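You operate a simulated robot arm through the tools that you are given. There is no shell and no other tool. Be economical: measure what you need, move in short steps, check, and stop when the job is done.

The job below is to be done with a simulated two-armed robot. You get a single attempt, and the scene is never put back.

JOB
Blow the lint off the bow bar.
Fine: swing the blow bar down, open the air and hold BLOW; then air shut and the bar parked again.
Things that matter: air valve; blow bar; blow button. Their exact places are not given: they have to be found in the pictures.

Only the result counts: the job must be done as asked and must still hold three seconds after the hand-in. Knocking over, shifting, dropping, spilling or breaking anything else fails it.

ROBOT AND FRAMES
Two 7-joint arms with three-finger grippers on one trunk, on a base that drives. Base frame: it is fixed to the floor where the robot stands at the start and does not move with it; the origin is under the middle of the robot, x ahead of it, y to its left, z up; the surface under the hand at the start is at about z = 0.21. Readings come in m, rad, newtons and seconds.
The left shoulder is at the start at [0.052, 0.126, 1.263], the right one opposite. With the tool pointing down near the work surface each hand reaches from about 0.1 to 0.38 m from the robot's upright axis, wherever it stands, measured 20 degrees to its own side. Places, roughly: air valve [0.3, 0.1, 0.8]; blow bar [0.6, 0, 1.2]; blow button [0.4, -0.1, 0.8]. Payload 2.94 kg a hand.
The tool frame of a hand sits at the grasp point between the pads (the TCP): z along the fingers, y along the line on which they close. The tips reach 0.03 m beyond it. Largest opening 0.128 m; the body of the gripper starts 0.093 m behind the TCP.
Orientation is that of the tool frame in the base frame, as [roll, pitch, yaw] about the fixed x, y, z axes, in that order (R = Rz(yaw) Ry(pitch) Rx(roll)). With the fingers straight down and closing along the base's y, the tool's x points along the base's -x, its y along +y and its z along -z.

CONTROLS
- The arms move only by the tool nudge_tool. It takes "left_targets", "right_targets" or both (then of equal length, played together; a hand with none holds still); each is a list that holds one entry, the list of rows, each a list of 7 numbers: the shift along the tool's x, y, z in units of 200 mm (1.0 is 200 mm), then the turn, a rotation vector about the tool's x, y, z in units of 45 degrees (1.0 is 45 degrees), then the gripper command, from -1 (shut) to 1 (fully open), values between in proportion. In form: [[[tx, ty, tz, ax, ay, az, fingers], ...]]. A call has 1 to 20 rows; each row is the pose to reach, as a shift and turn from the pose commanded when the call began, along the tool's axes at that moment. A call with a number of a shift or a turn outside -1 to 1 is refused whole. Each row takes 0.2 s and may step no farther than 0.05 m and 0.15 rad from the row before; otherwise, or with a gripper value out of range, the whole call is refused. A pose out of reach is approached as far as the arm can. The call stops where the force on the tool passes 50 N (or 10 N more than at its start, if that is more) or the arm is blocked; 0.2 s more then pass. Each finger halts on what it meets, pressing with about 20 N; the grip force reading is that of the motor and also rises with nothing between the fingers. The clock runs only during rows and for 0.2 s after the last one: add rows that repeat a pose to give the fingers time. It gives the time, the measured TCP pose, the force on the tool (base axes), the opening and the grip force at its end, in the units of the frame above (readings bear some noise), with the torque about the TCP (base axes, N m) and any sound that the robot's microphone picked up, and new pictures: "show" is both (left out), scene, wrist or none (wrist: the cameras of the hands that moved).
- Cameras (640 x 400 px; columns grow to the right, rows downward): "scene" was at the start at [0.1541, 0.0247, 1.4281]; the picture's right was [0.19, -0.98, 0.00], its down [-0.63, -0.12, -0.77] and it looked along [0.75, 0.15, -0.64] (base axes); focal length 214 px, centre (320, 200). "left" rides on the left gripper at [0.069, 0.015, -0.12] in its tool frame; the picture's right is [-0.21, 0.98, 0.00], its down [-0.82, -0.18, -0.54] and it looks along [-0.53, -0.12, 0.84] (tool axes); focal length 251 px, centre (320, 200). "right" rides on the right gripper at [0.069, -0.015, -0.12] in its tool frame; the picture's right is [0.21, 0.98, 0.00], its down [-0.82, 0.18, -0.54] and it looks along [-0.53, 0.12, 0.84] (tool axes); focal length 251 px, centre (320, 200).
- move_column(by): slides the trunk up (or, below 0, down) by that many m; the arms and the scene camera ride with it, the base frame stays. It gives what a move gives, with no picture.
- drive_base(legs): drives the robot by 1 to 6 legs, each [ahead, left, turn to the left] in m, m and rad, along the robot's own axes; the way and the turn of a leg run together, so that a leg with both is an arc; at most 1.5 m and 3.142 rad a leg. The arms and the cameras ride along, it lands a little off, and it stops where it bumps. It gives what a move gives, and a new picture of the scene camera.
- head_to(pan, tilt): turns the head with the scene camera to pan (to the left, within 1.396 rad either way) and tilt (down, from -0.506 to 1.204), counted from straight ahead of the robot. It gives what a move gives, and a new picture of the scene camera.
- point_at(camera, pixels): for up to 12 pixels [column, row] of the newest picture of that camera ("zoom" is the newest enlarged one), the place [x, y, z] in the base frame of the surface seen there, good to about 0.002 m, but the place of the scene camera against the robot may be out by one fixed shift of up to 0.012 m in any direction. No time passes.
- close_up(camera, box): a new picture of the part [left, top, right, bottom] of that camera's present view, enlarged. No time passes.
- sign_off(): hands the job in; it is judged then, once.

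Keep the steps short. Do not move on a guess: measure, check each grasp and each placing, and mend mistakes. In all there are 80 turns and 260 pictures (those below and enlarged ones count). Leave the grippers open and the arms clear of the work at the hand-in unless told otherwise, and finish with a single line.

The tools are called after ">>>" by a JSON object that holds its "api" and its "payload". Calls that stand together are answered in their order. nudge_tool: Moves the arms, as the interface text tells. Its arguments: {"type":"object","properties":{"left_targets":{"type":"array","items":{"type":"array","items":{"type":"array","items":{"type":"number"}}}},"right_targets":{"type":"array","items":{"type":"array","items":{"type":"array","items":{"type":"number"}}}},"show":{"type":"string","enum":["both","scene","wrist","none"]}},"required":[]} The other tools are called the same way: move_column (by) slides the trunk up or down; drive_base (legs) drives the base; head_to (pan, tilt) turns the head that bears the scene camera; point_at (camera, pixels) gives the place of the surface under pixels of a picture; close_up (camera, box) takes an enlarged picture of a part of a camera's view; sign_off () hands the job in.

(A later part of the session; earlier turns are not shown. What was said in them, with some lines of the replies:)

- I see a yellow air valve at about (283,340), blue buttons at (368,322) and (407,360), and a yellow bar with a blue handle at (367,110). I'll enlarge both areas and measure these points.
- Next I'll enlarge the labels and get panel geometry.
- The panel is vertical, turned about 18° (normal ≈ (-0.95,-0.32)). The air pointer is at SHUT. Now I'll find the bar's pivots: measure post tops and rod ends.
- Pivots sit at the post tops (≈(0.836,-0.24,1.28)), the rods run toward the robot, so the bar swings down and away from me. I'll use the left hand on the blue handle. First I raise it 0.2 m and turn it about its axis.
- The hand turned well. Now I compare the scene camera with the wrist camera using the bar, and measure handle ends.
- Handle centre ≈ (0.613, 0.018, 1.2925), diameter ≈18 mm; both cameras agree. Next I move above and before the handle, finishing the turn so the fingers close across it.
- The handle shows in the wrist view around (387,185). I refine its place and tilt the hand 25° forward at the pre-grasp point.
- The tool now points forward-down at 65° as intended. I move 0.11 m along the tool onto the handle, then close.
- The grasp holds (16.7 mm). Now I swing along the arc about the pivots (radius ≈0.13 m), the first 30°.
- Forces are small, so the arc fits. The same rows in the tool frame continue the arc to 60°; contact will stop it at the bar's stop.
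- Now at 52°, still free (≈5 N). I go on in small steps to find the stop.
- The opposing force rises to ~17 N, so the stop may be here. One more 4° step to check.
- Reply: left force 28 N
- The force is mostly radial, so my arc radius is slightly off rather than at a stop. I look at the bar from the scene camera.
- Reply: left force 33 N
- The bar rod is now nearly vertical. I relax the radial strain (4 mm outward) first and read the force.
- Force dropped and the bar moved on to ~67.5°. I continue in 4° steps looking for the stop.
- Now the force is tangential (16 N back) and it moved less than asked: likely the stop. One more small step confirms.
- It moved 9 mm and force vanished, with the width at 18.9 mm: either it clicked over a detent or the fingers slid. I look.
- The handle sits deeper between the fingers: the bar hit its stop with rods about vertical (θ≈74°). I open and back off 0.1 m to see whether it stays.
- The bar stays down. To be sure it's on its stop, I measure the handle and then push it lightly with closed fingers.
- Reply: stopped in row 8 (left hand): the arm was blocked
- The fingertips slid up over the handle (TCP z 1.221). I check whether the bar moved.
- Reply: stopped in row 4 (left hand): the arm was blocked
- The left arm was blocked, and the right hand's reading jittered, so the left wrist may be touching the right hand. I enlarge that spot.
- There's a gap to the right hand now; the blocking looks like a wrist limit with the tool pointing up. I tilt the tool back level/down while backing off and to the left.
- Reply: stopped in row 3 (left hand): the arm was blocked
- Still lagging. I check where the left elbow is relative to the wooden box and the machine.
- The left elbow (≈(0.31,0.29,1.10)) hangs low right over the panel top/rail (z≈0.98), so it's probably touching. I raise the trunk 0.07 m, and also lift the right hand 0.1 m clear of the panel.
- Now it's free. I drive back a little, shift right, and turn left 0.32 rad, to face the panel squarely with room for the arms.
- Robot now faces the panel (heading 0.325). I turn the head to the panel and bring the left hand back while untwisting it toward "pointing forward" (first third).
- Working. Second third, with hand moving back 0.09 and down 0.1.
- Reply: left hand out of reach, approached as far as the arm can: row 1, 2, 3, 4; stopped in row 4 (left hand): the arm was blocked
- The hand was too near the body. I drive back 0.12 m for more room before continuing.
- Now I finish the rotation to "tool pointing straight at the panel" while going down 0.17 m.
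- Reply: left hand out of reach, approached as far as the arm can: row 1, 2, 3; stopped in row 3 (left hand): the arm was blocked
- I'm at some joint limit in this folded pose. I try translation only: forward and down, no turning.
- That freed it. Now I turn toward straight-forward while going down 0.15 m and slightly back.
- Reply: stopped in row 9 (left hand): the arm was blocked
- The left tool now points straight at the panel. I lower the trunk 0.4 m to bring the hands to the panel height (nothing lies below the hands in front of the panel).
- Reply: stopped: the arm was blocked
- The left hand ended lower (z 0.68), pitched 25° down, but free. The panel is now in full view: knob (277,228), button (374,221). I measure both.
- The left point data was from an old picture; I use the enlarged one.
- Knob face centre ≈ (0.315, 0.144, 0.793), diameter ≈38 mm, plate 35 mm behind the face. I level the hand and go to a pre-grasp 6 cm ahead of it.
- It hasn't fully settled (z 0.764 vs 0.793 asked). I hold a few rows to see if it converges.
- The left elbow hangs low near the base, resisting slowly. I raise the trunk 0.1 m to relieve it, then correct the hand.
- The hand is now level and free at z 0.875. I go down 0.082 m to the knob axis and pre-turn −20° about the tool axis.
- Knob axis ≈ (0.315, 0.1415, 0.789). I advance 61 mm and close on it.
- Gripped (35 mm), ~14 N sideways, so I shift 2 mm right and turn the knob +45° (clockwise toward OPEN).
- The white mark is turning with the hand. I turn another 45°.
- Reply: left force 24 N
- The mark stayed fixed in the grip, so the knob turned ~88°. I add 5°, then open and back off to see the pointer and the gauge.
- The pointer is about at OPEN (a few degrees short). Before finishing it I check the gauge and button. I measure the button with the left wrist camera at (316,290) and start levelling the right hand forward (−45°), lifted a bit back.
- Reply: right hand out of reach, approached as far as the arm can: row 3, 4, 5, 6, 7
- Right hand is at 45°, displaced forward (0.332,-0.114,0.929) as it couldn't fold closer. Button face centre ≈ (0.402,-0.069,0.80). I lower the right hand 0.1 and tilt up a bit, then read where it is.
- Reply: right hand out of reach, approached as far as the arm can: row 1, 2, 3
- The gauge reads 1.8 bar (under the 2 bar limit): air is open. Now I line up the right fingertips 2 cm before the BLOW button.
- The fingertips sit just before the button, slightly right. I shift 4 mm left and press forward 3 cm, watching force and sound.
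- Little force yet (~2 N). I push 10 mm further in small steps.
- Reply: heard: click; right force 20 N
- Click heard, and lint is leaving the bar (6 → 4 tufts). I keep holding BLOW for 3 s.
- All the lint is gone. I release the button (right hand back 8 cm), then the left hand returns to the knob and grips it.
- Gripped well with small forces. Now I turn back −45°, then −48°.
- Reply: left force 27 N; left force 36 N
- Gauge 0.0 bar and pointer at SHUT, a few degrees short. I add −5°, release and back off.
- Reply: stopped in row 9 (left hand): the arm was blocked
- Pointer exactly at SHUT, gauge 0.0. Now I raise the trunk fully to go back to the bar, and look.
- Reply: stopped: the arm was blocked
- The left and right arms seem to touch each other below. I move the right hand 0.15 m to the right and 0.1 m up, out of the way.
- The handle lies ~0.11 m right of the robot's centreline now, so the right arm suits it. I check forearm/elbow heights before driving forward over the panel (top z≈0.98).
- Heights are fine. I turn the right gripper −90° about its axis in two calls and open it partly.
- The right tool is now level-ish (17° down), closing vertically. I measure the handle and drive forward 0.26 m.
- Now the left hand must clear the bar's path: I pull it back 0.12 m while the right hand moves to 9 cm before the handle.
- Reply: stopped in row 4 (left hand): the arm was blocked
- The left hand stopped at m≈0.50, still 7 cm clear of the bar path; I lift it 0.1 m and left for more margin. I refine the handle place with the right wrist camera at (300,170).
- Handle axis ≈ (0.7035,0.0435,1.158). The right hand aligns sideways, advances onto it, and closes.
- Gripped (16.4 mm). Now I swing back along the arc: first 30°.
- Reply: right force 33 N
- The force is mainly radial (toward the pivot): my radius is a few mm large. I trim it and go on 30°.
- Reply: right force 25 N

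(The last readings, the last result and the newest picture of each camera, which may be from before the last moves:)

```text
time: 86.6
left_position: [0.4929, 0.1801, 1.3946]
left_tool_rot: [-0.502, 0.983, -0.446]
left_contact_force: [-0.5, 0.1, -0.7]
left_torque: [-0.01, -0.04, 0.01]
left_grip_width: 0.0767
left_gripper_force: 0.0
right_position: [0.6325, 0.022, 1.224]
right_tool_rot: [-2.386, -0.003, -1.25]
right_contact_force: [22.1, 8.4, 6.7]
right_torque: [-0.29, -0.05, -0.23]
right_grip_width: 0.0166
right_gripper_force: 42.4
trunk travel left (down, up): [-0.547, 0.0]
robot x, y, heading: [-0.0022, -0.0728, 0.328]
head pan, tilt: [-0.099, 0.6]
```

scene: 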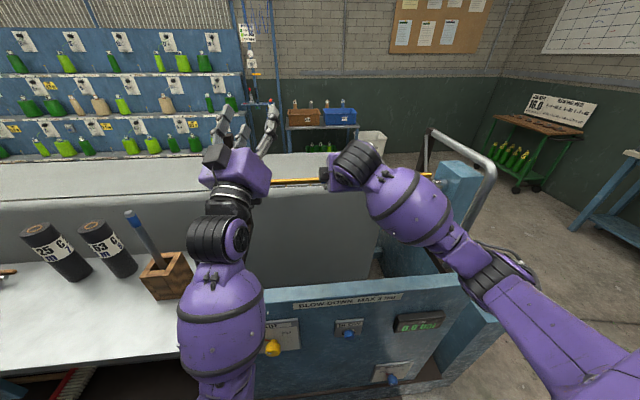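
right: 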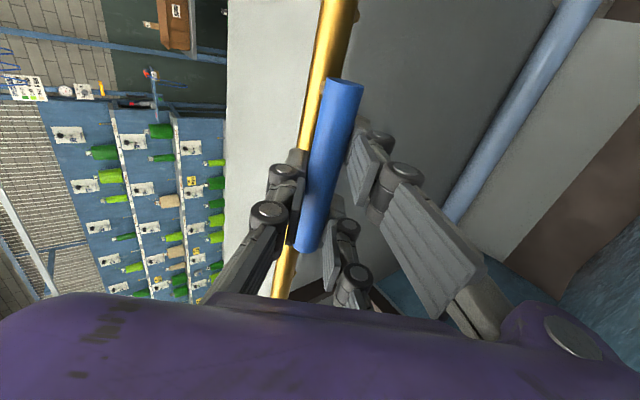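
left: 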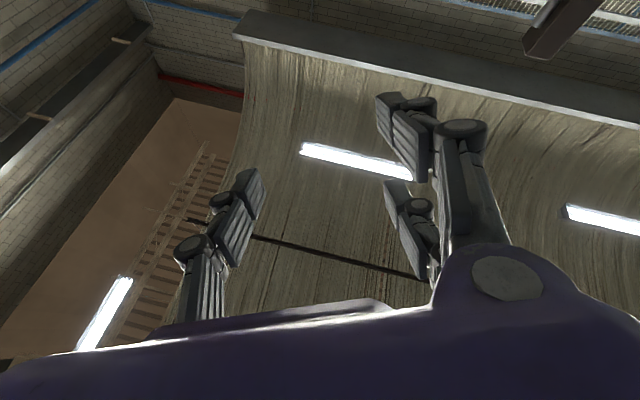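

Moving well; 24 N radial still. I trim again and continue toward the parked angle.

>>> {"api": "nudge_tool", "payload": {"right_targets": [[[0, -0.037, -0.068, -0.111, 0, 0, -1], [0, -0.073, -0.1455, -0.222, 0, 0, -1]]], "show": "none"}}

```text
time: 87.2
left_position: [0.4907, 0.1787, 1.3953]
left_tool_rot: [-0.498, 0.979, -0.442]
left_contact_force: [0.0, -0.6, 0.5]
left_torque: [-0.01, -0.04, -0.02]
left_grip_width: 0.0771
left_gripper_force: 0.0
right_position: [0.6198, 0.0165, 1.2582]
right_tool_rot: [-2.565, -0.004, -1.246]
right_contact_force: [-7.3, 4.1, -8.2]
right_torque: [-0.39, -0.13, -1.04]
right_grip_width: 0.017
right_gripper_force: 42.1
trunk travel left (down, up): [-0.547, 0.0]
robot x, y, heading: [0.0032, -0.07, 0.324]
head pan, tilt: [-0.099, 0.6]
```

>>> {"api": "nudge_tool", "payload": {"right_targets": [[[0, -0.0185, -0.089, -0.1, 0, 0, -1], [0, -0.063, -0.1625, -0.2, 0, 0, -1], [0, -0.063, -0.1625, -0.2, 0, 0, -1]]]}}

>>> {"api": "point_at", "payload": {"camera": "scene", "pixels": [[290, 176], [412, 160]]}}

```text
time: 88.0
left_position: [0.4923, 0.1789, 1.3967]
left_tool_rot: [-0.497, 0.98, -0.441]
left_contact_force: [0.3, -0.5, 0.1]
left_torque: [0.01, 0.01, -0.03]
left_grip_width: 0.0767
left_gripper_force: 0.2
right_position: [0.6143, 0.0149, 1.2943]
right_tool_rot: [-2.711, 0.0, -1.248]
right_contact_force: [1.4, 6.0, 2.6]
right_torque: [-0.59, -0.19, -0.28]
right_grip_width: 0.0165
right_gripper_force: 42.4
trunk travel left (down, up): [-0.547, 0.0]
robot x, y, heading: [-0.0007, -0.0704, 0.323]
head pan, tilt: [-0.099, 0.6]
```

scene: 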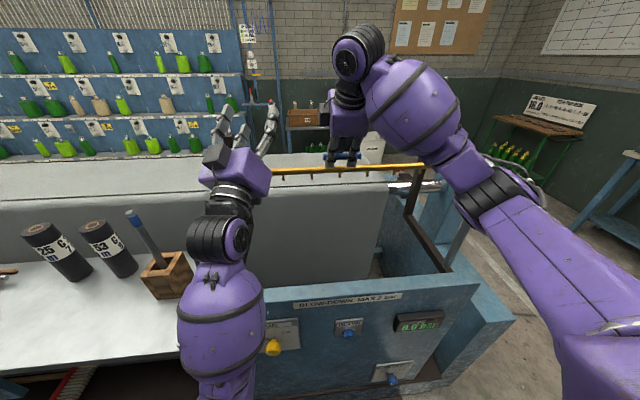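
right: 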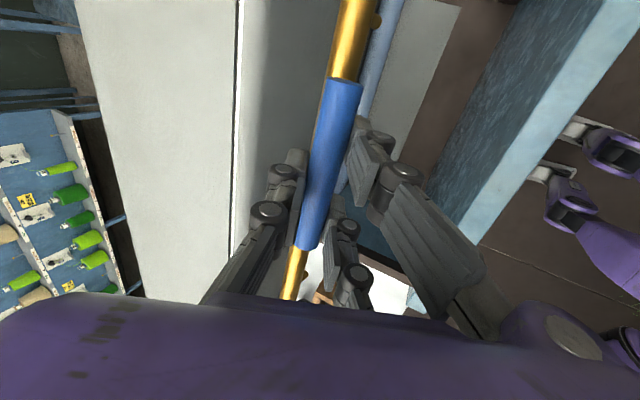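

```text
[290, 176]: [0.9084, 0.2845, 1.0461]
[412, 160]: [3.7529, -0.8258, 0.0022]
```

The handle is back at (0.614,0.015,1.294), its original place within 2 mm. I press 5 mm further up to be sure it's against its park stop.

>>> {"api": "nudge_tool", "payload": {"right_targets": [[[0, -0.01, -0.023, -0.05, 0, 0, -1], [0, -0.01, -0.023, -0.05, 0, 0, -1]]], "show": "none"}}

>>> {"api": "point_at", "payload": {"camera": "scene", "pixels": [[285, 172], [300, 171], [400, 167], [410, 166], [340, 155]]}}

```text
time: 88.6
left_position: [0.4922, 0.1801, 1.3955]
left_tool_rot: [-0.501, 0.981, -0.442]
left_contact_force: [-0.1, -0.6, -0.1]
left_torque: [-0.01, 0.02, 0.02]
left_grip_width: 0.0769
left_gripper_force: 0.0
right_position: [0.6166, 0.0139, 1.2938]
right_tool_rot: [-2.757, 0.0, -1.246]
right_contact_force: [3.8, 10.7, -7.3]
right_torque: [0.92, 0.39, 0.23]
right_grip_width: 0.0169
right_gripper_force: 43.0
trunk travel left (down, up): [-0.547, 0.0]
robot x, y, heading: [0.0012, -0.076, 0.321]
head pan, tilt: [-0.099, 0.6]
```

```text
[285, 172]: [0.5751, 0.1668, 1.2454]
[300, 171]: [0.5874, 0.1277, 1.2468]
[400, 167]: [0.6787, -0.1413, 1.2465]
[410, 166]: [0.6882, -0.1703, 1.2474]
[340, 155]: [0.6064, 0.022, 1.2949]
```

It's on its park stop (no further motion). I open and back off along the tool axis.

>>> {"api": "nudge_tool", "payload": {"right_targets": [[[0, 0, 0, 0, 0, 0, -0.6], [0, 0, 0, 0, 0, 0, 0], [0, 0, 0, 0, 0, 0, 0.3], [0, 0, 0, 0, 0, 0, 0.3], [0, 0, -0.15, 0, 0, 0, 0.3], [0, 0, -0.35, 0, 0, 0, 0.3], [0, 0, -0.55, 0, 0, 0, 0.3], [0, 0, -0.65, 0, 0, 0, 0.3]]]}}

>>> {"api": "point_at", "payload": {"camera": "scene", "pixels": [[285, 172], [300, 171], [400, 167], [410, 166], [340, 155]]}}

```text
time: 90.4
left_position: [0.4901, 0.1777, 1.3954]
left_tool_rot: [-0.497, 0.982, -0.441]
left_contact_force: [0.1, 0.3, 0.3]
left_torque: [0.02, 0.0, 0.02]
left_grip_width: 0.0768
left_gripper_force: 0.0
right_position: [0.5678, -0.001, 1.4182]
right_tool_rot: [-2.755, -0.002, -1.248]
right_contact_force: [0.0, -0.6, 0.6]
right_torque: [0.0, -0.01, 0.0]
right_grip_width: 0.0835
right_gripper_force: 0.1
trunk travel left (down, up): [-0.547, 0.0]
robot x, y, heading: [0.0029, -0.0716, 0.325]
head pan, tilt: [-0.099, 0.6]
```

scene: 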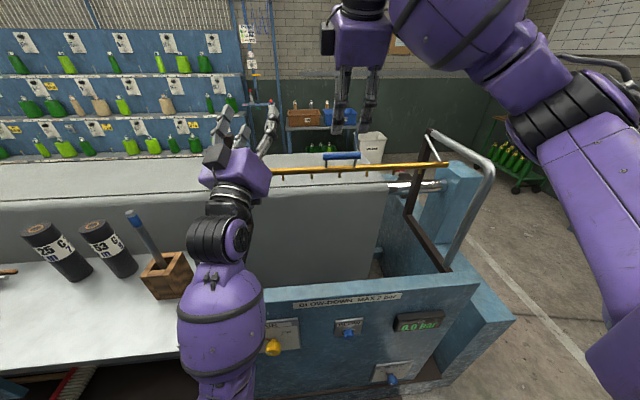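
right: 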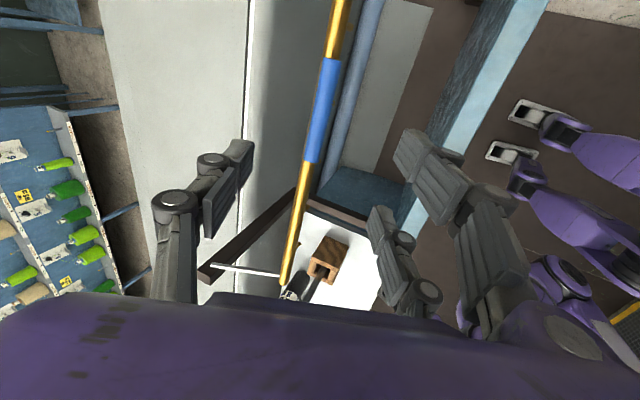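

```text
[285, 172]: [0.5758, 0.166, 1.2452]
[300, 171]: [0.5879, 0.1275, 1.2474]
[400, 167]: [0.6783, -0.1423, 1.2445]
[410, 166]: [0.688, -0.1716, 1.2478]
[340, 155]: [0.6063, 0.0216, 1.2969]
```

The bar stays parked. I drive back 0.3 m, open both grippers fully, and check everything.

>>> {"api": "drive_base", "payload": {"legs": [[-0.3, 0, 0]]}}

>>> {"api": "nudge_tool", "payload": {"left_targets": [[[0, 0, 0, 0, 0, 0, 1], [0, 0, 0, 0, 0, 0, 1], [0, 0, 0, 0, 0, 0, 1]]], "right_targets": [[[0, 0, 0, 0, 0, 0, 1], [0, 0, 0, 0, 0, 0, 1], [0, 0, 0, 0, 0, 0, 1]]], "show": "scene"}}

>>> {"api": "close_up", "payload": {"camera": "scene", "box": [180, 100, 500, 340]}}

```text
time: 92.4
left_position: [0.2022, 0.082, 1.3954]
left_tool_rot: [-0.498, 0.983, -0.442]
left_contact_force: [0.0, -0.3, 0.2]
left_torque: [0.0, 0.03, -0.01]
left_grip_width: 0.077
left_gripper_force: 0.2
right_position: [0.2808, -0.0958, 1.415]
right_tool_rot: [-2.755, 0.0, -1.249]
right_contact_force: [-0.3, 0.5, 0.1]
right_torque: [-0.01, 0.01, 0.04]
right_grip_width: 0.083
right_gripper_force: 0.1
trunk travel left (down, up): [-0.547, 0.0]
robot x, y, heading: [-0.2836, -0.1674, 0.325]
head pan, tilt: [-0.099, 0.6]
```

scene: 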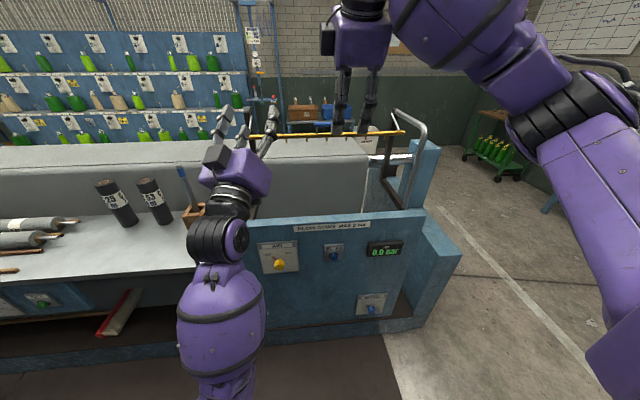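

```text
time: 93.2
left_position: [0.2009, 0.0822, 1.3954]
left_tool_rot: [-0.498, 0.98, -0.44]
left_contact_force: [-0.4, 0.3, 0.7]
left_torque: [0.03, -0.01, 0.01]
left_grip_width: 0.1278
left_gripper_force: 0.1
right_position: [0.2795, -0.0963, 1.4178]
right_tool_rot: [-2.753, -0.002, -1.247]
right_contact_force: [0.2, -0.5, 0.2]
right_torque: [0.02, -0.03, 0.04]
right_grip_width: 0.128
right_gripper_force: 0.1
trunk travel left (down, up): [-0.547, 0.0]
robot x, y, heading: [-0.2837, -0.1668, 0.324]
head pan, tilt: [-0.099, 0.6]
```

scene: 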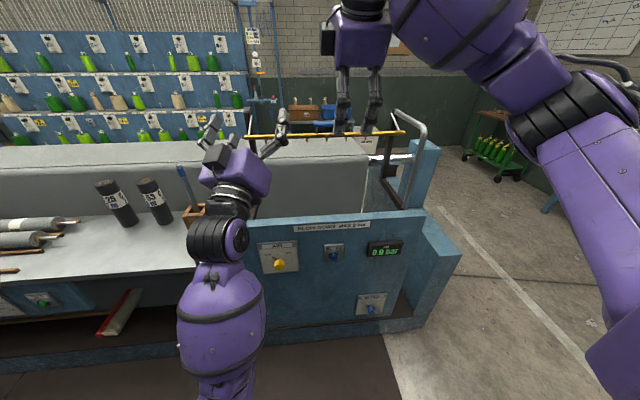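

```text
1.67 times, centred on (340, 220) of scene
```

zoom: 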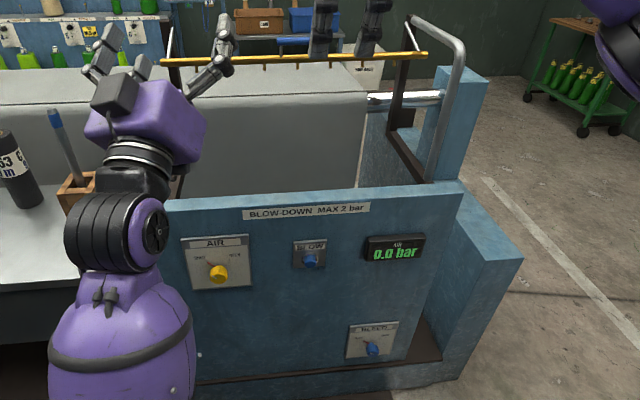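

The lint is gone, the air is shut with the gauge at 0.0 bar, BLEED was not touched, the bar is parked, and the grippers are open and clear. I hand the job in.

>>> {"api": "sign_off", "payload": {}}

```text
The job is handed in.
```

The lint is blown off the bow bar, the air is shut (gauge at 0.0 bar), and the blow bar is back in its parked position.
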